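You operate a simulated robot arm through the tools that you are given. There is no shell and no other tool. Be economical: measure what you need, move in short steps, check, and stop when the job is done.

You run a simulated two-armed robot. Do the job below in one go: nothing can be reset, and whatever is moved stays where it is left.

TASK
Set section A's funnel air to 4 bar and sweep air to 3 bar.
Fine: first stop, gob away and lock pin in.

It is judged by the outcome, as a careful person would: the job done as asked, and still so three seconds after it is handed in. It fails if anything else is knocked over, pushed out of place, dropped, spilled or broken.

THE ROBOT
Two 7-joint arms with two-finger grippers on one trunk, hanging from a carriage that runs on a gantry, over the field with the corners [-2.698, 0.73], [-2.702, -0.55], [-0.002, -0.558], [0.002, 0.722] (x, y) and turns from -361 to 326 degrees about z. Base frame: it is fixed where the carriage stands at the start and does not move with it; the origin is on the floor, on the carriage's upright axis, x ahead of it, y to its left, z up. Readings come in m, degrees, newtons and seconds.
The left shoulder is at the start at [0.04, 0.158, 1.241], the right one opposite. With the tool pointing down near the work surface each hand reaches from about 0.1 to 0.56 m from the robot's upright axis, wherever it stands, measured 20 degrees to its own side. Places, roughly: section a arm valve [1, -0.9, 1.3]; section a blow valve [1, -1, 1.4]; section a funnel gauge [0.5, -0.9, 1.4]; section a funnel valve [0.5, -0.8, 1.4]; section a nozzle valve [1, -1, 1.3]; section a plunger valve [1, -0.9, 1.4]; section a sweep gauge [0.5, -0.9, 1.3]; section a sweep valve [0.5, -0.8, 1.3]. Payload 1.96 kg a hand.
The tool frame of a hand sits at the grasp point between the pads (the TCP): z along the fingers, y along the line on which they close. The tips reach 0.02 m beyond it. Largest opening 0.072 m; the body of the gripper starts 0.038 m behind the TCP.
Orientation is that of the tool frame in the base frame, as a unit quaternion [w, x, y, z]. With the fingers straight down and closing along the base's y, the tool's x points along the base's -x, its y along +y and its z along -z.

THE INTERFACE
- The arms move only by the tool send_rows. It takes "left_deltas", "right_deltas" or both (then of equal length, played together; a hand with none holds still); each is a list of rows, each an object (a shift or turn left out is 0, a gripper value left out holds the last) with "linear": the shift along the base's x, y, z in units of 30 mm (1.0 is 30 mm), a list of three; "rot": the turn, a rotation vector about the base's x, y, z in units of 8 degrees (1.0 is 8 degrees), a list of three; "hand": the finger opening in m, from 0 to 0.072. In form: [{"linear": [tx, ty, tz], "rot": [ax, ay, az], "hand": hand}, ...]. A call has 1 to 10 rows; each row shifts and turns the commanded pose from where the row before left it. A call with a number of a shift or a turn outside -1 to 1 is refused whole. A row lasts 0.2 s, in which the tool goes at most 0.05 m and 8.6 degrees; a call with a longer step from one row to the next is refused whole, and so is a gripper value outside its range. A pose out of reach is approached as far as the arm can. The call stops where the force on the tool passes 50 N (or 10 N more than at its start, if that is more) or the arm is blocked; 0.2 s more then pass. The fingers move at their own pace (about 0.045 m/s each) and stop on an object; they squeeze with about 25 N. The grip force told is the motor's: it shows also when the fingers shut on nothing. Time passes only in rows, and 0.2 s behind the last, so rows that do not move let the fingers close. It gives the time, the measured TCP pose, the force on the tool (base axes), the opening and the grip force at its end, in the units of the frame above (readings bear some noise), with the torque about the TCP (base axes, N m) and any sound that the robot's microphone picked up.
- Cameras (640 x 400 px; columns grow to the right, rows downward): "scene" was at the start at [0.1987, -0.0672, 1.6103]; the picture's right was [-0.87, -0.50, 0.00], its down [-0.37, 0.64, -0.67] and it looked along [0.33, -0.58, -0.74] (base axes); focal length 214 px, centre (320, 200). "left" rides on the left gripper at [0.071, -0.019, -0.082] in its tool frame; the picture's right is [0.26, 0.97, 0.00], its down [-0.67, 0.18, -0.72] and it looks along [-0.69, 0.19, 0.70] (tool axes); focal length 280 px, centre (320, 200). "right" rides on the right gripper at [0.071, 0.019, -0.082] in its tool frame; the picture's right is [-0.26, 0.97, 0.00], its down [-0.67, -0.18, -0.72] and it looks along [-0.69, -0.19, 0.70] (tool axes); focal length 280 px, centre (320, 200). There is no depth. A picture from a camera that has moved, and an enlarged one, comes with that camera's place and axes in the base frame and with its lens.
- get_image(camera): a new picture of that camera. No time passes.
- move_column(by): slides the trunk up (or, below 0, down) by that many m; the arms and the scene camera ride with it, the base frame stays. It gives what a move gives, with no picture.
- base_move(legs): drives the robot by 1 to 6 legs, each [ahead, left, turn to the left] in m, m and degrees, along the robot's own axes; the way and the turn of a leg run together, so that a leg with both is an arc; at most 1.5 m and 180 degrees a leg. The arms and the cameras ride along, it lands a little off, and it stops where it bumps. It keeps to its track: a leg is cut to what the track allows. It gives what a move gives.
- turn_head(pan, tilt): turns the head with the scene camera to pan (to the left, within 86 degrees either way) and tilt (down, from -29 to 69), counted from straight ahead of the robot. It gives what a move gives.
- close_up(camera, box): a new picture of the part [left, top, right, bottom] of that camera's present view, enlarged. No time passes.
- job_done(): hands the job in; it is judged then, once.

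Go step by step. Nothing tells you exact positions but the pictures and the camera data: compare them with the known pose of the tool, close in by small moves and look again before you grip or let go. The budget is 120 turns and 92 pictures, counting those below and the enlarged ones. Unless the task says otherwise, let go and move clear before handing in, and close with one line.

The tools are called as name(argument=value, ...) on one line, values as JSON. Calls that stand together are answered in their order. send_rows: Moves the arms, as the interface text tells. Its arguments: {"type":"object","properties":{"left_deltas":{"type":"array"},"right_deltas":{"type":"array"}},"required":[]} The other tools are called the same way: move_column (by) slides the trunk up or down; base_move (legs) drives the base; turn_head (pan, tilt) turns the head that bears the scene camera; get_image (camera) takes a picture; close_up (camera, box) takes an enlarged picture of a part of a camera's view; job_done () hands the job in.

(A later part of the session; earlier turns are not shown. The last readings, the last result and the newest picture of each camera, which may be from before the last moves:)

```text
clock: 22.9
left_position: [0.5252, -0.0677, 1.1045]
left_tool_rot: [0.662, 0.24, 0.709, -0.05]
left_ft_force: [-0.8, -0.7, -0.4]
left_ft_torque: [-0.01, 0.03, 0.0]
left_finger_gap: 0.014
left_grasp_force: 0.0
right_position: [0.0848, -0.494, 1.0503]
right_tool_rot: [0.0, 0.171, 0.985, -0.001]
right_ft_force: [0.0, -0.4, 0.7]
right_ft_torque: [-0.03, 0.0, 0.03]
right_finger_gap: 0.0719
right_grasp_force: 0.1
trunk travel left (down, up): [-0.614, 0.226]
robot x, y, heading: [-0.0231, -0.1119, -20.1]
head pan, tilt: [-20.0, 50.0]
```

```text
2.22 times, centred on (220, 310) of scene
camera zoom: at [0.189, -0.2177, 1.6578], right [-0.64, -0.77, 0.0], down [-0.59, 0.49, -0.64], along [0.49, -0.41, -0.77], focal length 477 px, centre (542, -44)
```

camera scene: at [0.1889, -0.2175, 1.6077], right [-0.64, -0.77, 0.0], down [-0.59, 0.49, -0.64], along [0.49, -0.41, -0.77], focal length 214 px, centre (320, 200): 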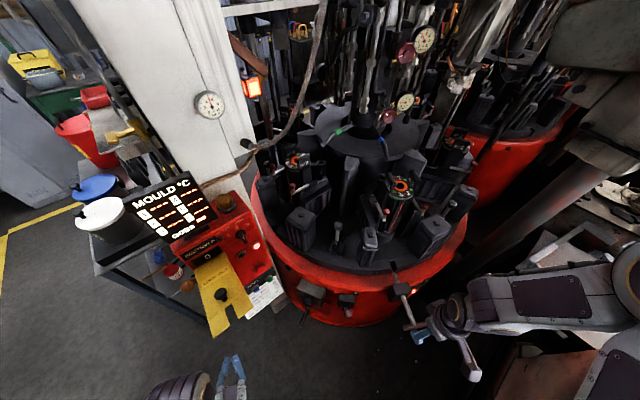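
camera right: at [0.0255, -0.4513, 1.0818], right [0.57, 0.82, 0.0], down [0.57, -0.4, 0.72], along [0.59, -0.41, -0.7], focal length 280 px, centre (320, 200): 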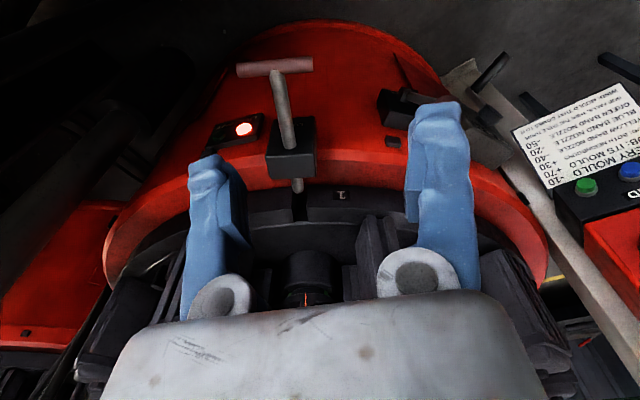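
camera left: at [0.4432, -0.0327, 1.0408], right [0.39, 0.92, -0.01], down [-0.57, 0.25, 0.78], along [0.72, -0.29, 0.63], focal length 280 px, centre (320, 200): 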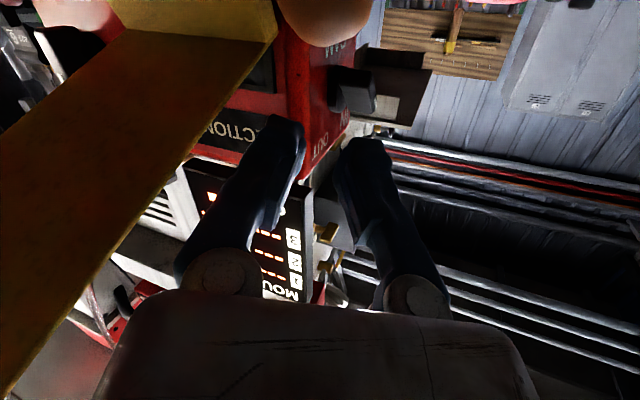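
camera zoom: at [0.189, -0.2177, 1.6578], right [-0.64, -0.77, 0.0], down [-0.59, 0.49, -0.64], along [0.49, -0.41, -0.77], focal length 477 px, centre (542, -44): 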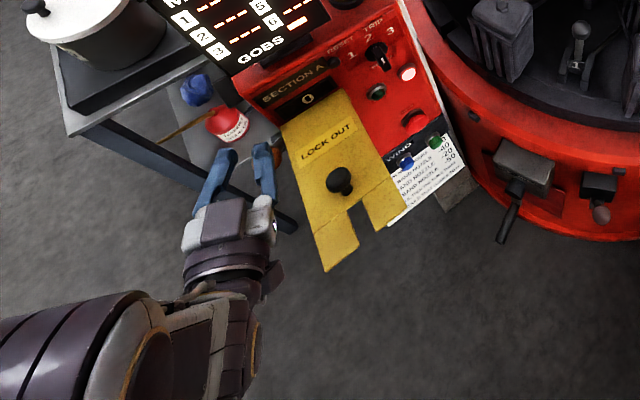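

Fingers are just above the ball. I press down along the lever's arc for the first half.

send_rows(left_deltas=[{"linear": [0.93, -0.28, 0]}, {"linear": [0, 0, -0.9]}, {"linear": [-0.2, 0, -0.6]}, {"linear": [-0.4, 0, -0.6]}, {"linear": [-0.4, 0, -0.7]}, {"linear": [-0.4, 0, -0.8]}, {"linear": [-0.3, 0, -0.8]}, {"linear": [-0.1, 0, -0.8]}, {"linear": [0, 0, -0.8]}])

get_image(camera="left")

close_up(camera="scene", box=[140, 220, 300, 400])

```text
clock: 24.9
left_position: [0.4954, -0.0742, 0.9208]
left_tool_rot: [0.66, 0.239, 0.711, -0.048]
left_ft_force: [-15.1, -1.8, 0.5]
left_ft_torque: [-0.12, -0.64, 0.84]
left_finger_gap: 0.0284
left_grasp_force: 33.5
right_position: [0.0827, -0.4937, 1.0501]
right_tool_rot: [-0.001, 0.172, 0.985, 0.0]
right_ft_force: [-0.8, -0.1, -0.3]
right_ft_torque: [-0.03, -0.01, -0.02]
right_finger_gap: 0.072
right_grasp_force: 0.1
trunk travel left (down, up): [-0.614, 0.226]
robot x, y, heading: [-0.0223, -0.114, -19.8]
head pan, tilt: [-20.0, 50.0]
```

```text
53 pictures are left
camera left: at [0.4127, -0.0394, 0.8582], right [0.38, 0.92, -0.01], down [-0.57, 0.25, 0.78], along [0.73, -0.29, 0.62], focal length 280 px, centre (320, 200)
```

left: 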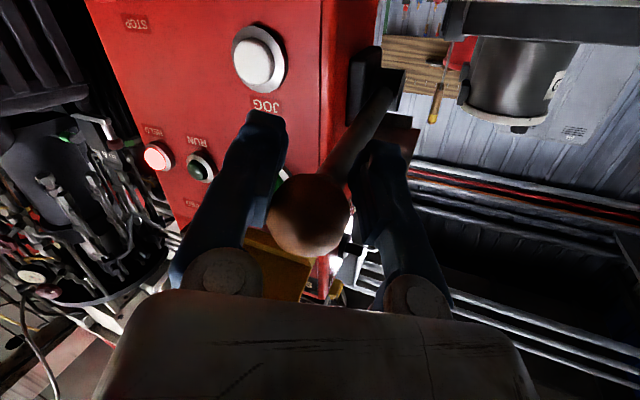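

```text
2.22 times, centred on (220, 310) of scene
camera zoom: at [0.1877, -0.2175, 1.6572], right [-0.64, -0.77, 0.0], down [-0.59, 0.49, -0.64], along [0.49, -0.41, -0.77], focal length 477 px, centre (542, -44)
```

zoom: 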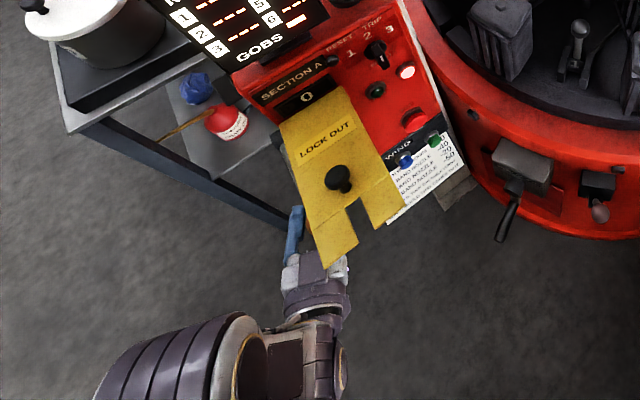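

The ball slipped between the fingers and is held; the lever is level now. I carry it on down the arc to AWAY.

send_rows(left_deltas=[{"linear": [0.1, 0, -0.8]}, {"linear": [0.2, 0, -0.8]}, {"linear": [0.4, 0, -0.8]}, {"linear": [0.5, 0, -0.7]}, {"linear": [0.6, 0, -0.6]}, {"linear": [0.4, 0, -0.3]}])

get_image(camera="left")

```text
clock: 26.3
left_position: [0.5361, -0.0686, 0.8241]
left_tool_rot: [0.658, 0.24, 0.712, -0.048]
left_ft_force: [-17.8, 4.8, -8.2]
left_ft_torque: [-0.23, -1.23, -0.27]
left_finger_gap: 0.014
left_grasp_force: 0.1
left hand out of reach, approached as far as the arm can: row 5, 6
right_position: [0.0814, -0.493, 1.0486]
right_tool_rot: [-0.002, 0.172, 0.985, 0.001]
right_ft_force: [0.5, 0.8, 0.1]
right_ft_torque: [-0.01, 0.0, 0.02]
right_finger_gap: 0.072
right_grasp_force: 0.1
trunk travel left (down, up): [-0.614, 0.226]
robot x, y, heading: [-0.0192, -0.1142, -19.8]
head pan, tilt: [-20.0, 50.0]
```

```text
51 pictures are left
camera left: at [0.454, -0.0339, 0.761], right [0.39, 0.92, -0.01], down [-0.57, 0.25, 0.78], along [0.73, -0.3, 0.62], focal length 280 px, centre (320, 200)
```

left: 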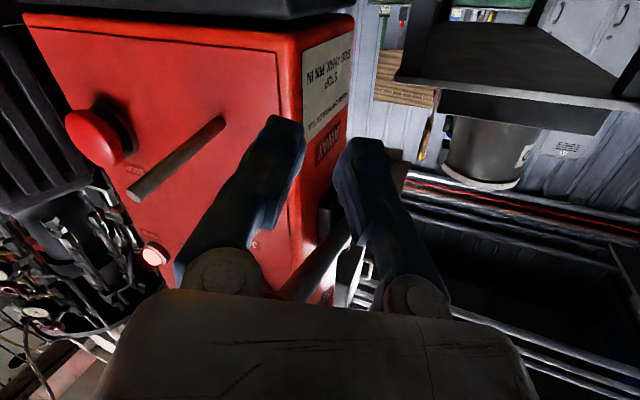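

close_up(camera="scene", box=[180, 250, 280, 350])

send_rows(left_deltas=[{"linear": [-0.6, 0.3, 0]}, {"linear": [-1, 0.5, 0]}, {"linear": [-1, 0.5, 0]}, {"linear": [-1, 0.5, 0]}])

get_image(camera="left")

```text
4.00 times, centred on (230, 300) of scene
camera zoom: at [0.1869, -0.2172, 1.6568], right [-0.64, -0.77, 0.0], down [-0.59, 0.49, -0.64], along [0.49, -0.41, -0.77], focal length 858 px, centre (680, -200)
```

zoom: 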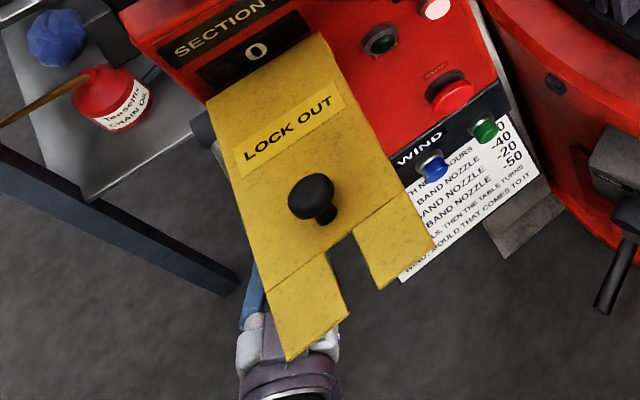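

```text
clock: 27.3
left_position: [0.4328, -0.0157, 0.8282]
left_tool_rot: [0.662, 0.239, 0.709, -0.047]
left_ft_force: [0.2, -0.6, -0.3]
left_ft_torque: [0.02, -0.03, -0.01]
left_finger_gap: 0.0141
left_grasp_force: 0.1
right_position: [0.0843, -0.4938, 1.0503]
right_tool_rot: [0.0, 0.172, 0.985, 0.0]
right_ft_force: [0.1, -0.2, 0.6]
right_ft_torque: [-0.02, 0.01, -0.01]
right_finger_gap: 0.0721
right_grasp_force: 0.1
trunk travel left (down, up): [-0.614, 0.226]
robot x, y, heading: [-0.018, -0.1174, -19.9]
head pan, tilt: [-20.0, 50.0]
```

```text
49 pictures are left
camera left: at [0.351, 0.0189, 0.7642], right [0.39, 0.92, -0.01], down [-0.57, 0.25, 0.78], along [0.72, -0.29, 0.63], focal length 280 px, centre (320, 200)
```

left: 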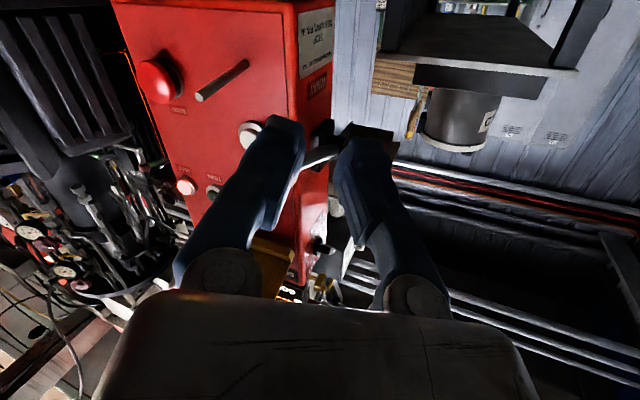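

send_rows(left_deltas=[{"linear": [-0.5, 1, 0.6], "hand": 0}, {"linear": [-0.3, 1, 0.6]}])

get_image(camera="left")

```text
clock: 27.9
left_position: [0.4097, 0.0444, 0.8631]
left_tool_rot: [0.661, 0.239, 0.709, -0.048]
left_ft_force: [1.2, 0.4, -0.2]
left_ft_torque: [-0.03, -0.02, -0.01]
left_finger_gap: 0.0
left_grasp_force: 25.0
right_position: [0.0843, -0.4936, 1.0492]
right_tool_rot: [-0.001, 0.171, 0.985, 0.0]
right_ft_force: [-0.8, -0.5, 0.4]
right_ft_torque: [-0.01, 0.0, -0.03]
right_finger_gap: 0.0718
right_grasp_force: 0.1
trunk travel left (down, up): [-0.614, 0.226]
robot x, y, heading: [-0.0199, -0.1174, -19.8]
head pan, tilt: [-20.0, 50.0]
```

```text
48 pictures are left
camera left: at [0.3272, 0.0794, 0.7996], right [0.39, 0.92, -0.01], down [-0.57, 0.25, 0.78], along [0.72, -0.29, 0.63], focal length 280 px, centre (320, 200)
```

left: 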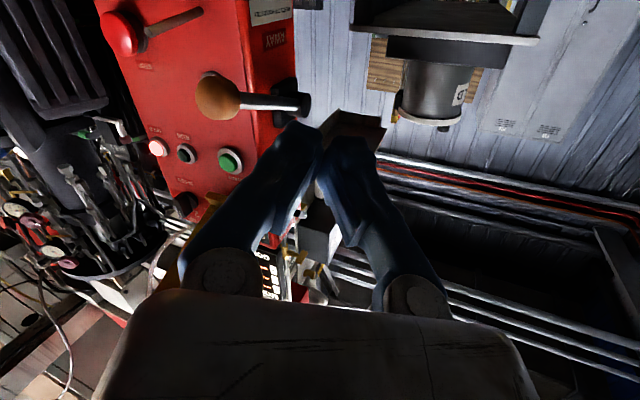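

The lever is about half past level (ball at ~(0.498,-0.077,0.873)). I go above it with closed fingers and push it on down.

send_rows(left_deltas=[{"linear": [0, 0, 1]}, {"linear": [0, 0, 1]}, {"linear": [0, 0, 0.6]}, {"linear": [0.7, -1, 0]}, {"linear": [0.8, -1, 0]}, {"linear": [0.8, -1, 0]}, {"linear": [0.8, -1, 0]}])

send_rows(left_deltas=[{"linear": [0, -0.05, -0.7]}, {"linear": [0.1, 0, -0.7]}, {"linear": [0.3, 0, -0.7]}, {"linear": [0.4, 0, -0.7]}, {"linear": [0.4, 0, -0.7]}])

get_image(camera="left")

```text
clock: 29.5
left_position: [0.5029, -0.077, 0.9413]
left_tool_rot: [0.661, 0.239, 0.709, -0.049]
left_ft_force: [0.2, -0.4, -0.3]
left_ft_torque: [0.0, -0.01, 0.01]
left_finger_gap: 0.0001
left_grasp_force: 25.4
right_position: [0.0856, -0.4934, 1.0502]
right_tool_rot: [0.0, 0.171, 0.985, 0.001]
right_ft_force: [-0.6, 0.7, 0.1]
right_ft_torque: [0.0, -0.02, -0.01]
right_finger_gap: 0.0719
right_grasp_force: 0.0
trunk travel left (down, up): [-0.614, 0.226]
robot x, y, heading: [-0.0204, -0.1168, -19.8]
head pan, tilt: [-20.0, 50.0]
```

```text
clock: 30.2
left_position: [0.5058, -0.076, 0.9012]
left_tool_rot: [0.669, 0.238, 0.702, -0.049]
left_ft_force: [-15.8, 4.6, 19.7]
left_ft_torque: [0.16, -0.11, 0.04]
left_finger_gap: 0.0001
left_grasp_force: 25.3
right_position: [0.0845, -0.4918, 1.0496]
right_tool_rot: [0.0, 0.17, 0.985, 0.0]
right_ft_force: [-0.3, -0.2, 0.5]
right_ft_torque: [-0.01, 0.01, 0.02]
right_finger_gap: 0.072
right_grasp_force: 0.1
trunk travel left (down, up): [-0.614, 0.226]
robot x, y, heading: [-0.0195, -0.114, -19.6]
head pan, tilt: [-20.0, 50.0]
stopped in row 3 (left hand): the force on the tool passed its limit at 87 N (the readings are from after the stop); the commanded pose is now the measured one
```

```text
47 pictures are left
camera left: at [0.4256, -0.0427, 0.8372], right [0.39, 0.92, -0.01], down [-0.59, 0.26, 0.77], along [0.71, -0.29, 0.64], focal length 280 px, centre (320, 200)
```

left: 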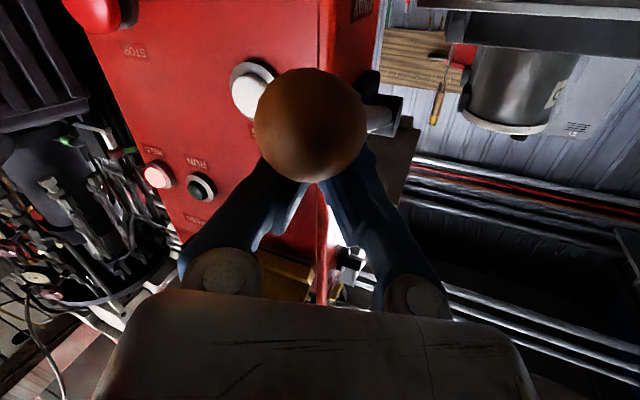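

The ball is at the height of the AWAY label and would not go further, so this is the lever's end stop. I back off and check the lever and display.

send_rows(left_deltas=[{"linear": [0, 0, 1]}, {"linear": [-0.5, 0.5, 1]}, {"linear": [-1, 1, 0]}, {"linear": [-1, 1, 0]}, {"linear": [-0.5, 1, -1]}, {"linear": [0, 1, -1]}])

get_image(camera="left")

close_up(camera="scene", box=[130, 150, 290, 290])

```text
clock: 31.6
left_position: [0.4177, 0.0575, 0.9012]
left_tool_rot: [0.669, 0.238, 0.703, -0.05]
left_ft_force: [0.4, 0.0, 0.1]
left_ft_torque: [-0.01, -0.03, 0.03]
left_finger_gap: 0.0
left_grasp_force: 25.0
right_position: [0.0851, -0.4943, 1.0505]
right_tool_rot: [0.0, 0.172, 0.985, 0.0]
right_ft_force: [1.2, 0.2, 0.1]
right_ft_torque: [0.0, -0.04, 0.0]
right_finger_gap: 0.0722
right_grasp_force: 0.0
trunk travel left (down, up): [-0.614, 0.226]
robot x, y, heading: [-0.0205, -0.1159, -19.5]
head pan, tilt: [-20.0, 50.0]
```

```text
46 pictures are left
camera left: at [0.3375, 0.091, 0.8361], right [0.39, 0.92, -0.01], down [-0.59, 0.26, 0.77], along [0.71, -0.29, 0.64], focal length 280 px, centre (320, 200)
```

left: 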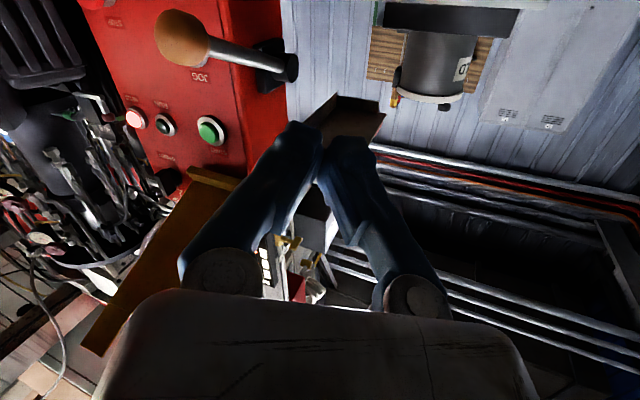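

```text
2.86 times, centred on (210, 220) of scene
camera zoom: at [0.1888, -0.2174, 1.6577], right [-0.64, -0.77, 0.0], down [-0.59, 0.49, -0.64], along [0.49, -0.41, -0.77], focal length 613 px, centre (634, 143)
```

zoom: 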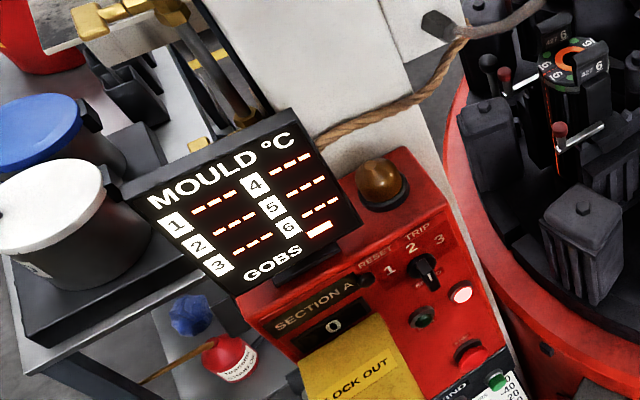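

Lever rests at the AWAY label height. I give it one slow test push to be sure it is at its stop.

send_rows(left_deltas=[{"linear": [0, -1, 1]}, {"linear": [0.7, -1, 1]}, {"linear": [0.8, -1, 0]}, {"linear": [0.8, -1, 0]}, {"linear": [0.5, -0.5, -0.5]}, {"linear": [0, 0, -1]}])

send_rows(left_deltas=[{"linear": [0, 0, -0.2]}, {"linear": [0, 0, -0.15]}, {"linear": [0, 0, -0.1]}, {"linear": [0, 0, -0.1]}, {"linear": [0, 0, -0.1]}, {"linear": [0, 0, -0.1]}, {"linear": [0, 0, -0.1]}, {"linear": [0, 0, -0.1]}])

get_image(camera="left")

```text
clock: 33.0
left_position: [0.5011, -0.078, 0.917]
left_tool_rot: [0.668, 0.239, 0.703, -0.05]
left_ft_force: [-0.1, 0.8, 0.7]
left_ft_torque: [0.02, 0.02, -0.03]
left_finger_gap: 0.0
left_grasp_force: 24.9
right_position: [0.0865, -0.4933, 1.0495]
right_tool_rot: [0.001, 0.172, 0.985, 0.0]
right_ft_force: [-0.3, 0.2, 0.2]
right_ft_torque: [0.0, -0.01, 0.02]
right_finger_gap: 0.072
right_grasp_force: 0.0
trunk travel left (down, up): [-0.614, 0.226]
robot x, y, heading: [-0.0211, -0.1113, -19.8]
head pan, tilt: [-20.0, 50.0]
```

```text
clock: 34.3
left_position: [0.5032, -0.0786, 0.9014]
left_tool_rot: [0.675, 0.236, 0.697, -0.051]
left_ft_force: [-15.0, 3.5, 23.5]
left_ft_torque: [0.13, -0.15, 0.08]
left_finger_gap: 0.0001
left_grasp_force: 25.5
right_position: [0.0836, -0.4913, 1.0505]
right_tool_rot: [0.0, 0.172, 0.985, 0.001]
right_ft_force: [-0.6, -1.0, -0.8]
right_ft_torque: [-0.01, 0.0, 0.01]
right_finger_gap: 0.072
right_grasp_force: 0.1
trunk travel left (down, up): [-0.614, 0.226]
robot x, y, heading: [-0.0187, -0.1135, -19.4]
head pan, tilt: [-20.0, 50.0]
stopped in row 6 (left hand): the force on the tool passed its limit at 56 N (the readings are from after the stop); the commanded pose is now the measured one
```

```text
44 pictures are left
camera left: at [0.4226, -0.0444, 0.8339], right [0.39, 0.92, -0.01], down [-0.6, 0.26, 0.76], along [0.7, -0.29, 0.65], focal length 280 px, centre (320, 200)
```

left: 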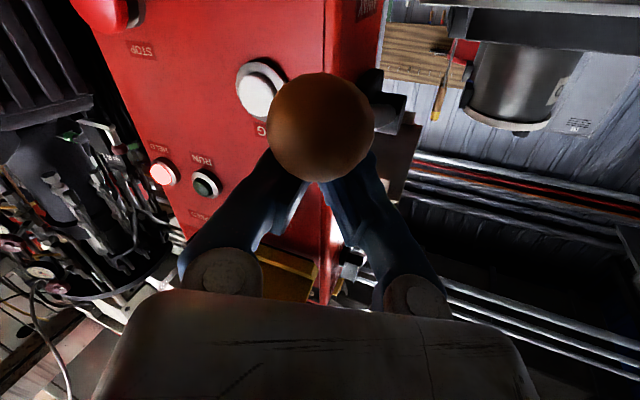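

The lever is firmly at its AWAY stop. I withdraw the left hand and examine the lock pin's T-handle near the right hand.

send_rows(left_deltas=[{"linear": [0, 0, 1]}, {"linear": [-0.5, 0.5, 1]}, {"linear": [-1, 1, 0]}, {"linear": [-1, 1, 0]}, {"linear": [-1, 1, 0]}])

turn_head(pan=-40, tilt=50)

get_image(camera="scene")

get_image(camera="right")

```text
clock: 35.5
left_position: [0.405, 0.0208, 0.9612]
left_tool_rot: [0.673, 0.237, 0.699, -0.049]
left_ft_force: [-1.1, 0.3, -0.1]
left_ft_torque: [0.02, 0.0, 0.0]
left_finger_gap: 0.0001
left_grasp_force: 24.8
left hand out of reach, approached as far as the arm can: row 5
right_position: [0.0858, -0.4944, 1.0501]
right_tool_rot: [0.0, 0.171, 0.985, 0.0]
right_ft_force: [-0.1, 0.2, 0.4]
right_ft_torque: [0.01, 0.01, -0.03]
right_finger_gap: 0.0722
right_grasp_force: 0.1
trunk travel left (down, up): [-0.614, 0.226]
robot x, y, heading: [-0.0222, -0.12, -19.6]
head pan, tilt: [-20.0, 50.0]
```

```text
clock: 36.3
left_position: [0.4057, 0.0208, 0.9619]
left_tool_rot: [0.673, 0.237, 0.698, -0.051]
left_ft_force: [0.3, 0.0, 0.0]
left_ft_torque: [0.0, -0.03, -0.03]
left_finger_gap: 0.0
left_grasp_force: 25.2
right_position: [0.0849, -0.4929, 1.0494]
right_tool_rot: [-0.001, 0.171, 0.985, 0.0]
right_ft_force: [0.4, -0.7, 0.7]
right_ft_torque: [0.01, 0.0, -0.01]
right_finger_gap: 0.072
right_grasp_force: 0.0
trunk travel left (down, up): [-0.614, 0.226]
robot x, y, heading: [-0.0189, -0.1171, -19.6]
head pan, tilt: [-40.0, 50.0]
```

```text
43 pictures are left
camera scene: at [0.1682, -0.2347, 1.6577], right [-0.86, -0.5, 0.0], down [-0.39, 0.66, -0.64], along [0.32, -0.55, -0.77], focal length 214 px, centre (320, 200)
```

scene: 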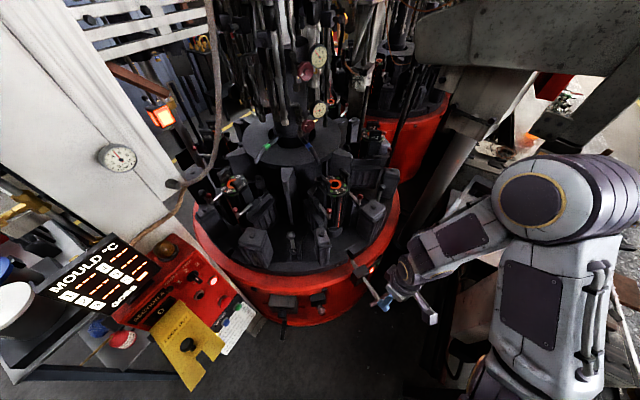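

```text
42 pictures are left
camera right: at [0.0255, -0.4514, 1.1317], right [0.57, 0.82, 0.0], down [0.57, -0.4, 0.72], along [0.59, -0.41, -0.7], focal length 280 px, centre (320, 200)
```

right: 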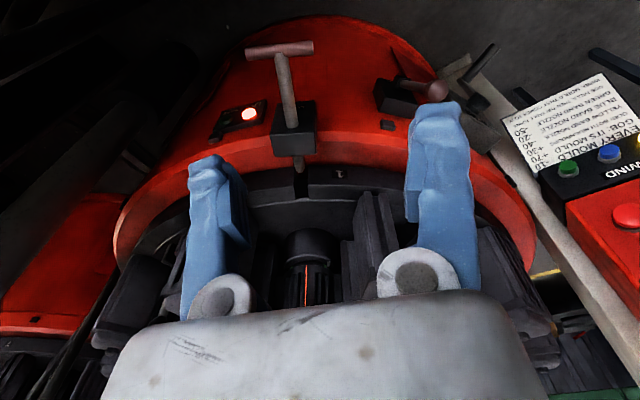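

close_up(camera="scene", box=[310, 230, 450, 330])

close_up(camera="scene", box=[270, 30, 350, 150])

```text
4.00 times, centred on (380, 280) of scene
camera zoom: at [0.1682, -0.2347, 1.6577], right [-0.86, -0.5, 0.0], down [-0.39, 0.66, -0.64], along [0.32, -0.55, -0.77], focal length 858 px, centre (80, -120)
```

zoom: 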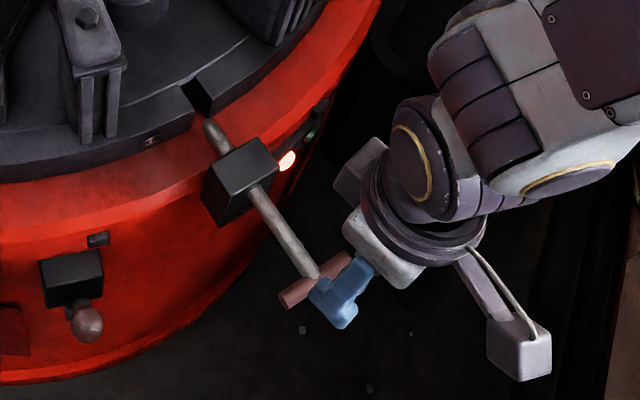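

```text
3.33 times, centred on (310, 90) of scene
camera zoom: at [0.1682, -0.2347, 1.6577], right [-0.86, -0.5, 0.0], down [-0.39, 0.66, -0.64], along [0.32, -0.55, -0.77], focal length 715 px, centre (353, 567)
```

zoom: 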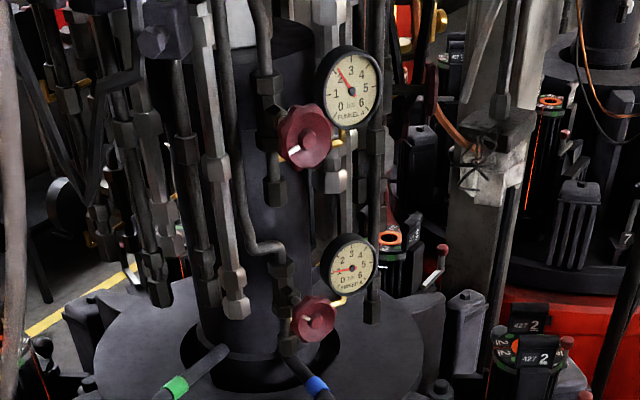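

Triangulation puts the T-handle at about (0.086,-0.545,0.79), with the pin running horizontally along (0.85,-0.53). I bring the closed right fingers down just behind the T-bar.

send_rows(right_deltas=[{"linear": [-0.5, -0.5, 0], "rot": [0, 0, -0.75], "hand": 0}, {"linear": [-0.6, -0.4, 0], "rot": [0, 0, -0.75]}, {"linear": [0, 0, -1]}, {"linear": [0, 0, -1]}, {"linear": [0, 0, -1]}, {"linear": [0, 0, -1]}, {"linear": [0, 0, -1]}])

get_image(camera="right")

close_up(camera="scene", box=[310, 230, 450, 330])

```text
clock: 37.9
left_position: [0.4047, 0.0216, 0.9604]
left_tool_rot: [0.673, 0.238, 0.698, -0.05]
left_ft_force: [0.0, -0.4, 0.5]
left_ft_torque: [0.0, 0.0, -0.02]
left_finger_gap: 0.0001
left_grasp_force: 24.9
right_position: [0.0511, -0.5201, 0.8988]
right_tool_rot: [0.001, 0.275, 0.962, 0.0]
right_ft_force: [-0.3, 0.9, 0.8]
right_ft_torque: [-0.01, -0.03, -0.02]
right_finger_gap: 0.0
right_grasp_force: 24.7
trunk travel left (down, up): [-0.614, 0.226]
robot x, y, heading: [-0.0191, -0.1139, -19.7]
head pan, tilt: [-40.0, 50.0]
```

```text
39 pictures are left
camera right: at [0.0024, -0.4666, 0.9809], right [0.73, 0.68, 0.0], down [0.48, -0.51, 0.72], along [0.49, -0.52, -0.7], focal length 280 px, centre (320, 200)
```

right: 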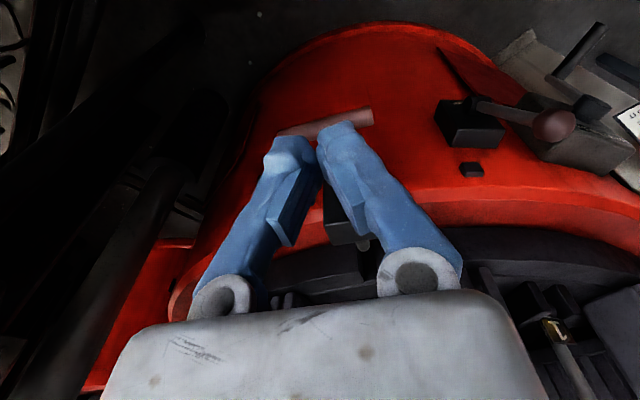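

```text
4.00 times, centred on (380, 280) of scene
camera zoom: at [0.1681, -0.2347, 1.6578], right [-0.86, -0.5, 0.0], down [-0.39, 0.66, -0.64], along [0.32, -0.56, -0.77], focal length 858 px, centre (80, -120)
```

zoom: 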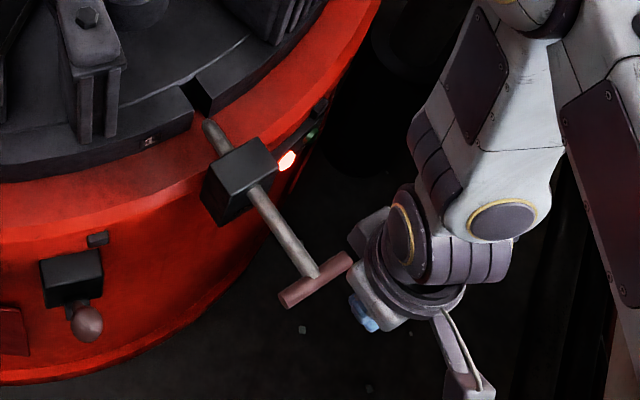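

Alignment agrees. I descend to pin height behind the T-bar, then push inward in small steps.

send_rows(right_deltas=[{"linear": [0, 0, -1]}, {"linear": [0, 0, -1]}, {"linear": [0, 0, -1]}, {"linear": [0, 0, -0.8]}, {"linear": [0.5, -0.33, 0]}, {"linear": [0.3, -0.19, 0]}])

close_up(camera="scene", box=[310, 230, 450, 330])

get_image(camera="right")

```text
clock: 39.3
left_position: [0.4063, 0.022, 0.9613]
left_tool_rot: [0.673, 0.238, 0.698, -0.051]
left_ft_force: [0.3, 0.3, 0.7]
left_ft_torque: [0.01, 0.0, -0.02]
left_finger_gap: 0.0
left_grasp_force: 24.7
right_position: [0.0766, -0.5357, 0.7858]
right_tool_rot: [0.001, 0.273, 0.962, 0.0]
right_ft_force: [0.0, 0.6, -0.9]
right_ft_torque: [0.0, 0.0, 0.02]
right_finger_gap: 0.0001
right_grasp_force: 25.5
trunk travel left (down, up): [-0.614, 0.226]
robot x, y, heading: [-0.0181, -0.1122, -19.7]
head pan, tilt: [-40.0, 50.0]
```

```text
4.00 times, centred on (380, 280) of scene
camera zoom: at [0.1682, -0.2347, 1.6578], right [-0.86, -0.5, 0.0], down [-0.39, 0.66, -0.64], along [0.32, -0.56, -0.77], focal length 858 px, centre (80, -120)
```

zoom: 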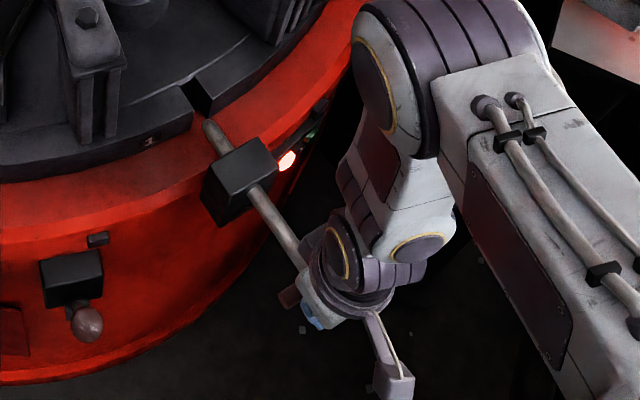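

```text
36 pictures are left
camera right: at [0.027, -0.4828, 0.8678], right [0.73, 0.68, 0.0], down [0.48, -0.51, 0.72], along [0.49, -0.52, -0.7], focal length 280 px, centre (320, 200)
```

right: 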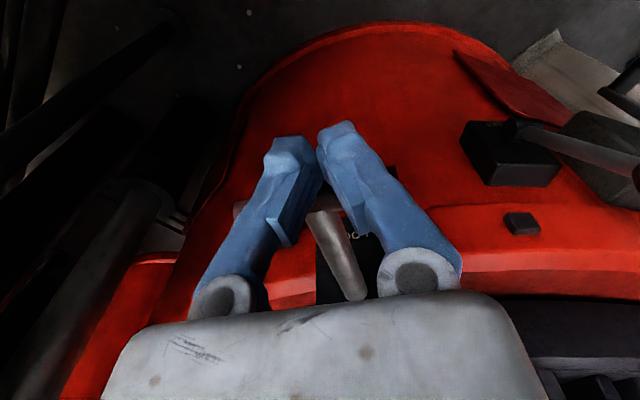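

send_rows(right_deltas=[{"linear": [0.25, -0.16, 0]}, {"linear": [0.25, -0.16, 0]}, {"linear": [0.25, -0.16, 0]}, {"linear": [0.25, -0.16, 0]}, {"linear": [0.25, -0.16, 0]}, {"linear": [0.25, -0.16, 0]}, {"linear": [0.25, -0.16, 0]}, {"linear": [0.25, -0.16, 0]}])

close_up(camera="scene", box=[310, 230, 450, 330])

```text
clock: 40.9
left_position: [0.4009, 0.0248, 0.9597]
left_tool_rot: [0.672, 0.239, 0.699, -0.051]
left_ft_force: [0.0, 1.2, 0.3]
left_ft_torque: [0.0, 0.02, -0.04]
left_finger_gap: 0.0
left_grasp_force: 25.1
right_position: [0.1083, -0.5572, 0.7817]
right_tool_rot: [-0.017, 0.274, 0.961, 0.005]
right_ft_force: [-19.8, 15.7, 7.1]
right_ft_torque: [0.31, 0.04, 0.22]
right_finger_gap: 0.0
right_grasp_force: 25.8
trunk travel left (down, up): [-0.614, 0.226]
robot x, y, heading: [-0.0214, -0.1121, -20.0]
head pan, tilt: [-40.0, 50.0]
stopped in row 7 (right hand): the force on the tool passed its limit at 53 N (the readings are from after the stop); the commanded pose is now the measured one
```

```text
4.00 times, centred on (380, 280) of scene
camera zoom: at [0.1651, -0.2331, 1.6568], right [-0.86, -0.5, 0.0], down [-0.39, 0.66, -0.64], along [0.32, -0.55, -0.77], focal length 858 px, centre (80, -120)
```

zoom: 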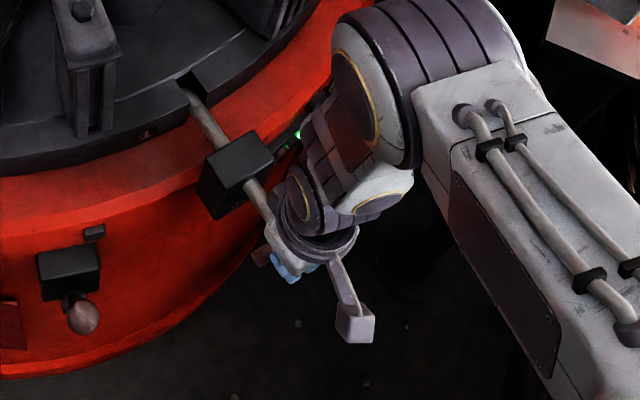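

The pin is home and the green SAFE lamp is lit. I back the right hand off and lift it, then raise the trunk for the valve handwheels at about (0.503,-0.735,1.448) and (0.504,-0.735,1.294).

send_rows(right_deltas=[{"linear": [-0.7, 0.45, 0]}, {"linear": [-0.6, 0.38, 0]}, {"linear": [0, 0, 1]}, {"linear": [0, 0, 1]}, {"linear": [0, 0, 1]}, {"linear": [0, 0, 1]}, {"linear": [0, 0, 1]}, {"linear": [0, 0, 1]}, {"linear": [0, 0, 1]}, {"linear": [0, 0, 1]}])

move_column(by=0.1)

get_image(camera="scene")

```text
clock: 43.1
left_position: [0.4049, 0.0217, 0.961]
left_tool_rot: [0.673, 0.238, 0.698, -0.051]
left_ft_force: [0.0, 0.0, -0.2]
left_ft_torque: [0.0, 0.04, 0.01]
left_finger_gap: 0.0
left_grasp_force: 25.5
right_position: [0.0785, -0.5406, 1.0246]
right_tool_rot: [-0.009, 0.275, 0.961, 0.002]
right_ft_force: [-0.3, -0.5, -0.8]
right_ft_torque: [0.01, -0.04, 0.02]
right_finger_gap: 0.0
right_grasp_force: 25.8
trunk travel left (down, up): [-0.614, 0.226]
robot x, y, heading: [-0.0174, -0.1125, -19.7]
head pan, tilt: [-40.0, 50.0]
```

```text
clock: 44.4
left_position: [0.4054, 0.0213, 1.06]
left_tool_rot: [0.673, 0.237, 0.699, -0.05]
left_ft_force: [1.0, 0.6, -0.7]
left_ft_torque: [0.0, 0.03, 0.03]
left_finger_gap: 0.0
left_grasp_force: 24.4
right_position: [0.079, -0.5396, 1.1239]
right_tool_rot: [-0.009, 0.275, 0.961, 0.003]
right_ft_force: [-0.5, 0.1, -0.7]
right_ft_torque: [0.0, 0.0, -0.04]
right_finger_gap: 0.0001
right_grasp_force: 24.3
trunk travel left (down, up): [-0.714, 0.126]
robot x, y, heading: [-0.0191, -0.1174, -19.7]
head pan, tilt: [-40.0, 50.0]
```

```text
34 pictures are left
camera scene: at [0.1674, -0.2345, 1.7577], right [-0.86, -0.5, 0.0], down [-0.39, 0.66, -0.64], along [0.32, -0.56, -0.77], focal length 214 px, centre (320, 200)
```

scene: 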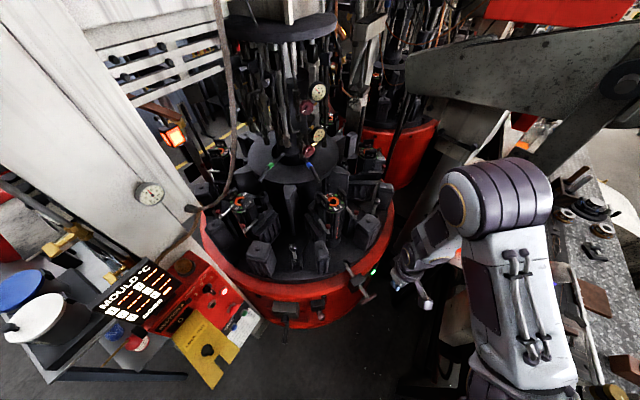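

Green lamp confirmed. I now turn the right hand level, pointing toward the valve column, while raising it.

send_rows(right_deltas=[{"linear": [0.6, 0.4, 0.86], "rot": [-0.53, -0.85, 0]}, {"linear": [0.6, 0.4, 0.86], "rot": [-0.53, -0.85, 0]}, {"linear": [0.6, 0.4, 0.86], "rot": [-0.53, -0.85, 0]}, {"linear": [0.6, 0.4, 0.86], "rot": [-0.53, -0.85, 0]}, {"linear": [0.6, 0.4, 0.86], "rot": [-0.53, -0.85, 0]}, {"linear": [0.6, 0.4, 0.86], "rot": [-0.53, -0.85, 0]}, {"linear": [0.6, 0.4, 0.86], "rot": [-0.53, -0.85, 0]}])

get_image(camera="right")

```text
clock: 46.0
left_position: [0.4053, 0.0211, 1.0614]
left_tool_rot: [0.673, 0.237, 0.698, -0.05]
left_ft_force: [0.4, -0.6, 0.5]
left_ft_torque: [0.0, 0.0, 0.03]
left_finger_gap: 0.0
left_grasp_force: 24.9
right_position: [0.2114, -0.5413, 1.2508]
right_tool_rot: [0.36, 0.29, 0.88, -0.11]
right_ft_force: [0.2, 0.3, 0.3]
right_ft_torque: [0.01, -0.01, 0.02]
right_finger_gap: 0.0
right_grasp_force: 25.1
right hand out of reach, approached as far as the arm can: row 2, 3, 4, 5, 6, 7
trunk travel left (down, up): [-0.714, 0.126]
robot x, y, heading: [-0.0203, -0.1146, -19.9]
head pan, tilt: [-40.0, 50.0]
```

```text
33 pictures are left
camera right: at [0.1356, -0.4625, 1.2603], right [0.72, 0.67, 0.2], down [-0.13, -0.15, 0.98], along [0.68, -0.73, -0.02], focal length 280 px, centre (320, 200)
```

right: 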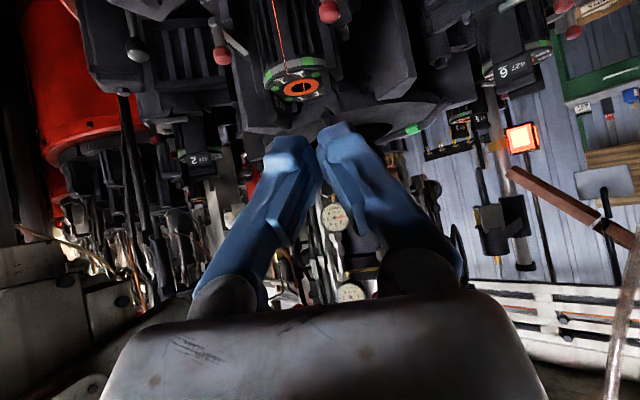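

The gauges appear between the finger gap. I open the fingers and zoom to see the handwheels' axis and pointers.

send_rows(right_deltas=[{"hand": 0.07}, {"linear": [0, 0, 0]}, {"linear": [0, 0, 0]}])

close_up(camera="right", box=[240, 150, 420, 300])

close_up(camera="scene", box=[285, 75, 345, 165])

```text
clock: 46.8
left_position: [0.4044, 0.0203, 1.0618]
left_tool_rot: [0.673, 0.237, 0.698, -0.051]
left_ft_force: [-0.3, 0.7, -0.6]
left_ft_torque: [0.05, 0.0, -0.01]
left_finger_gap: 0.0
left_grasp_force: 25.5
right_position: [0.2119, -0.5404, 1.2509]
right_tool_rot: [0.363, 0.288, 0.88, -0.107]
right_ft_force: [-0.1, 0.9, -0.4]
right_ft_torque: [0.0, 0.01, -0.01]
right_finger_gap: 0.0699
right_grasp_force: 0.4
trunk travel left (down, up): [-0.714, 0.126]
robot x, y, heading: [-0.021, -0.1144, -19.7]
head pan, tilt: [-40.0, 50.0]
```

```text
2.67 times, centred on (330, 225) of right
camera zoom: at [0.1364, -0.4619, 1.2613], right [0.71, 0.67, 0.2], down [-0.13, -0.15, 0.98], along [0.69, -0.73, -0.02], focal length 748 px, centre (293, 133)
```

zoom: 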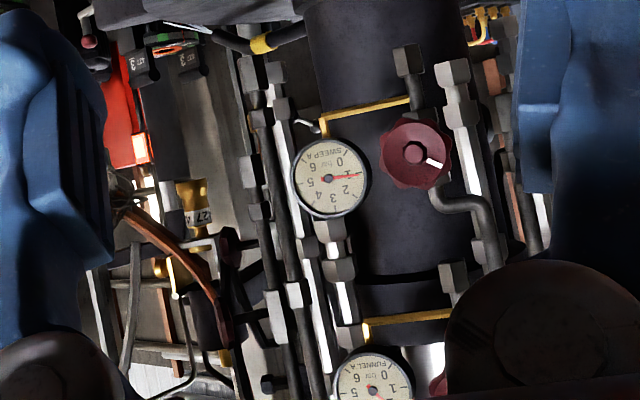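

```text
4.44 times, centred on (315, 120) of scene
camera zoom: at [0.1674, -0.2346, 1.7577], right [-0.86, -0.5, 0.0], down [-0.39, 0.66, -0.64], along [0.32, -0.56, -0.77], focal length 953 px, centre (342, 556)
```

zoom: 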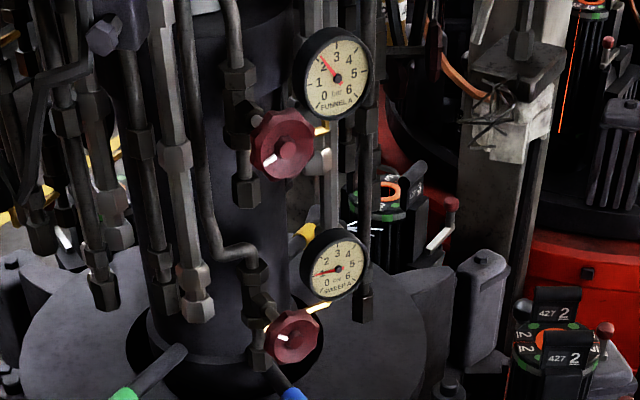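

Now clear: gauges are labelled "FUNNEL A" (about 2.4) and "SWEEP A" (about 1); handwheels are ~45 mm wide, axis heading about -38 deg, level. First I pull the left hand back and up so it won't meet the lock-out plate when the base moves.

send_rows(left_deltas=[{"linear": [-0.6, 0.8, 0], "rot": [0.3, 0.85, 0]}, {"linear": [-0.6, 0.8, 0], "rot": [0.3, 0.85, 0]}, {"linear": [-0.6, 0.8, 0], "rot": [0.3, 0.85, 0]}, {"linear": [-0.6, 0.8, 0], "rot": [0.3, 0.85, 0]}, {"linear": [-0.6, 0.8, 0], "rot": [0.3, 0.85, 0]}, {"linear": [-0.6, 0.8, 0], "rot": [0.3, 0.85, 0]}, {"linear": [-0.6, 0.8, 0], "rot": [0.3, 0.85, 0]}])

```text
clock: 48.4
left_position: [0.2787, 0.1898, 1.0599]
left_tool_rot: [0.294, 0.29, 0.91, -0.042]
left_ft_force: [-0.6, 0.3, 0.6]
left_ft_torque: [0.01, -0.01, -0.02]
left_finger_gap: 0.0
left_grasp_force: 24.8
right_position: [0.2117, -0.5411, 1.2516]
right_tool_rot: [0.362, 0.289, 0.88, -0.107]
right_ft_force: [-0.5, -0.9, -1.1]
right_ft_torque: [0.04, -0.01, -0.03]
right_finger_gap: 0.0702
right_grasp_force: 0.1
trunk travel left (down, up): [-0.714, 0.126]
robot x, y, heading: [-0.0202, -0.1159, -19.7]
head pan, tilt: [-40.0, 50.0]
```

base_move(legs=[[0.073, -0.17, 0]])

get_image(camera="scene")

get_image(camera="right")

```text
clock: 49.9
left_position: [0.2891, 0.0052, 1.0611]
left_tool_rot: [0.295, 0.289, 0.91, -0.042]
left_ft_force: [-0.2, -0.1, -0.1]
left_ft_torque: [0.03, 0.01, -0.01]
left_finger_gap: 0.0001
left_grasp_force: 25.5
right_position: [0.2234, -0.723, 1.252]
right_tool_rot: [0.362, 0.289, 0.88, -0.107]
right_ft_force: [0.7, 0.7, 1.1]
right_ft_torque: [0.01, -0.02, 0.03]
right_finger_gap: 0.07
right_grasp_force: 0.1
trunk travel left (down, up): [-0.714, 0.126]
robot x, y, heading: [-0.0092, -0.3005, -19.6]
head pan, tilt: [-40.0, 50.0]
```

```text
30 pictures are left
camera scene: at [0.1785, -0.4177, 1.7578], right [-0.86, -0.5, 0.0], down [-0.39, 0.66, -0.64], along [0.32, -0.56, -0.77], focal length 214 px, centre (320, 200)
```

scene: 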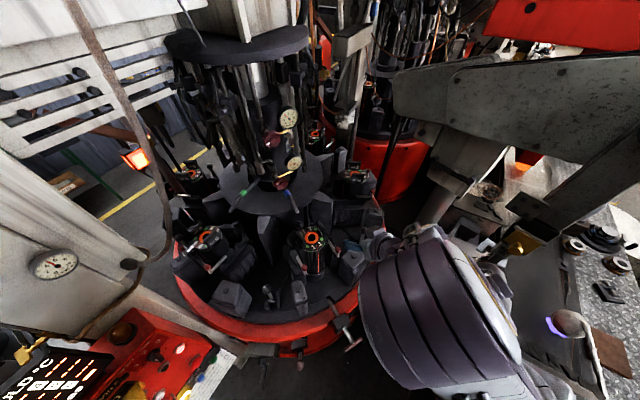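

```text
29 pictures are left
camera right: at [0.1479, -0.6454, 1.2615], right [0.71, 0.67, 0.2], down [-0.13, -0.15, 0.98], along [0.69, -0.73, -0.02], focal length 280 px, centre (320, 200)
```

right: 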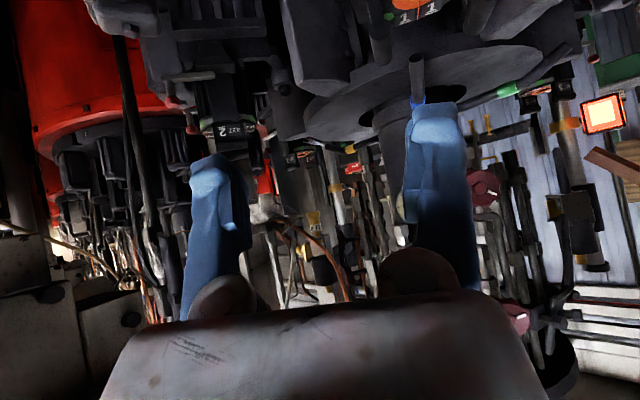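

The wheels triangulate again to sweep (0.511,-0.753,1.28) and funnel (0.505,-0.745,1.435). I level the hand along the wheel axis at a standoff in front of the sweep wheel.

send_rows(right_deltas=[{"linear": [0.7, 0.5, 0.15], "rot": [-0.57, -0.78, -0.05]}, {"linear": [0.7, 0.5, 0.15], "rot": [-0.57, -0.78, -0.05]}, {"linear": [0.7, 0.5, 0.15], "rot": [-0.57, -0.78, -0.05]}, {"linear": [0.7, 0.5, 0.15], "rot": [-0.57, -0.78, -0.05]}, {"linear": [0.7, 0.5, 0.15], "rot": [-0.57, -0.78, -0.05]}, {"linear": [0.7, 0.5, 0.15], "rot": [-0.57, -0.78, -0.05]}])

get_image(camera="right")

```text
clock: 51.3
left_position: [0.2891, 0.0065, 1.0614]
left_tool_rot: [0.295, 0.288, 0.91, -0.042]
left_ft_force: [-0.3, 0.1, 0.7]
left_ft_torque: [-0.02, 0.01, 0.01]
left_finger_gap: 0.0002
left_grasp_force: 25.0
right_position: [0.3843, -0.6585, 1.2977]
right_tool_rot: [0.677, 0.233, 0.663, -0.218]
right_ft_force: [-0.7, 1.2, 0.1]
right_ft_torque: [0.01, -0.03, -0.01]
right_finger_gap: 0.07
right_grasp_force: 0.0
right hand out of reach, approached as far as the arm can: row 1, 5, 6
trunk travel left (down, up): [-0.714, 0.126]
robot x, y, heading: [-0.0104, -0.2985, -19.7]
head pan, tilt: [-40.0, 50.0]
```

```text
28 pictures are left
camera right: at [0.3342, -0.5923, 1.2269], right [0.58, 0.77, 0.29], down [-0.7, 0.28, 0.66], along [0.43, -0.58, 0.69], focal length 280 px, centre (320, 200)
```

right: 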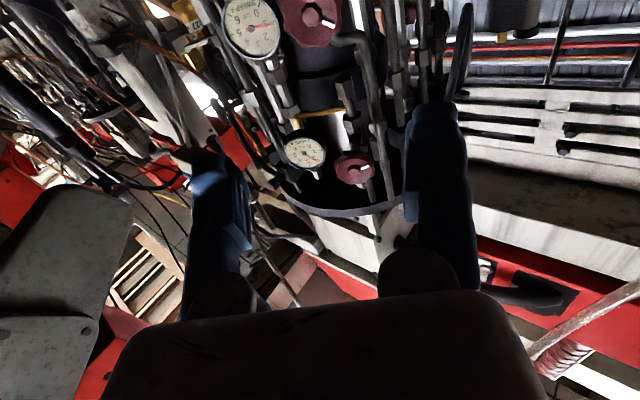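

The tool is aligned with the wheel axis, laterally centred, ~2 cm high and 15 cm short. I lower it and advance to 6 cm, then check from the scene camera.

send_rows(right_deltas=[{"linear": [0, 0, -0.65]}, {"linear": [0.8, -0.6, 0]}, {"linear": [0.8, -0.6, 0]}, {"linear": [0.8, -0.6, 0]}])

close_up(camera="scene", box=[240, 90, 360, 220])

get_image(camera="right")

```text
clock: 52.3
left_position: [0.2892, 0.0055, 1.0617]
left_tool_rot: [0.295, 0.289, 0.91, -0.043]
left_ft_force: [-0.1, 0.1, -0.7]
left_ft_torque: [0.05, 0.01, -0.02]
left_finger_gap: 0.0001
left_grasp_force: 24.6
right_position: [0.4628, -0.7169, 1.2818]
right_tool_rot: [0.678, 0.232, 0.662, -0.218]
right_ft_force: [0.0, -0.1, 0.0]
right_ft_torque: [0.0, -0.03, -0.03]
right_finger_gap: 0.0701
right_grasp_force: 0.1
right hand out of reach, approached as far as the arm can: row 1
trunk travel left (down, up): [-0.714, 0.126]
robot x, y, heading: [-0.007, -0.2986, -19.9]
head pan, tilt: [-40.0, 50.0]
```

```text
3.08 times, centred on (300, 155) of scene
camera zoom: at [0.1786, -0.4177, 1.7578], right [-0.86, -0.5, 0.0], down [-0.39, 0.66, -0.64], along [0.32, -0.56, -0.77], focal length 660 px, centre (382, 338)
```

zoom: 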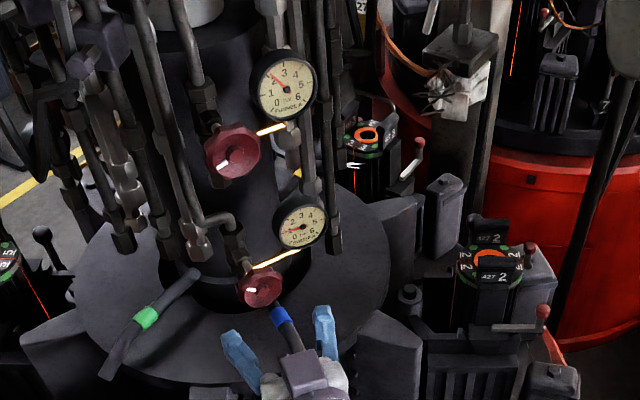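

```text
26 pictures are left
camera right: at [0.4121, -0.6513, 1.2096], right [0.58, 0.77, 0.29], down [-0.7, 0.28, 0.66], along [0.42, -0.58, 0.7], focal length 280 px, centre (320, 200)
```

right: 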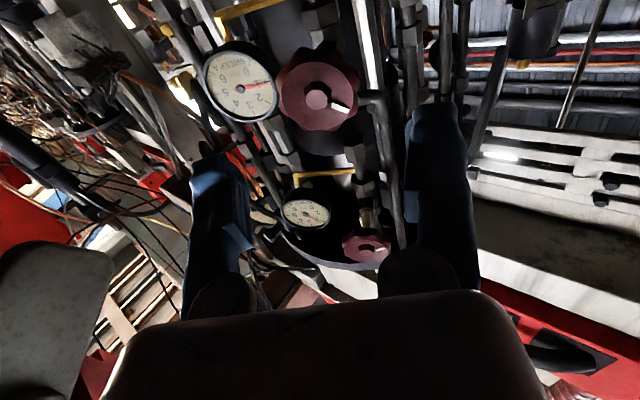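

The wheel hub solves to (0.514,-0.759,1.280), 6.5 cm ahead and on the tool's line. I advance and grip the sweep wheel by its sides.

send_rows(right_deltas=[{"linear": [0.8, -0.6, -0.08]}, {"linear": [0.6, -0.46, 0]}, {"linear": [0.3, -0.25, 0]}, {"hand": 0.03}, {"hand": 0.02}, {"hand": 0.02}, {"hand": 0.02}])

close_up(camera="scene", box=[250, 100, 330, 190])

```text
clock: 53.9
left_position: [0.2902, 0.0063, 1.0606]
left_tool_rot: [0.295, 0.289, 0.91, -0.042]
left_ft_force: [-0.3, -0.2, 0.3]
left_ft_torque: [-0.01, 0.0, 0.0]
left_finger_gap: 0.0001
left_grasp_force: 25.2
right_position: [0.5152, -0.7556, 1.2781]
right_tool_rot: [0.678, 0.232, 0.662, -0.218]
right_ft_force: [4.1, 2.3, -0.2]
right_ft_torque: [-0.03, -0.02, 0.3]
right_finger_gap: 0.0452
right_grasp_force: 40.4
trunk travel left (down, up): [-0.714, 0.126]
robot x, y, heading: [-0.0099, -0.2979, -19.8]
head pan, tilt: [-40.0, 50.0]
```

```text
4.44 times, centred on (290, 145) of scene
camera zoom: at [0.1789, -0.4175, 1.7578], right [-0.86, -0.5, 0.0], down [-0.39, 0.66, -0.64], along [0.32, -0.55, -0.77], focal length 953 px, centre (453, 444)
```

zoom: 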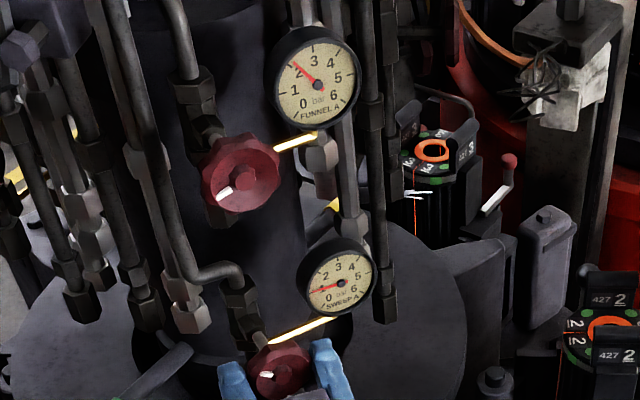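

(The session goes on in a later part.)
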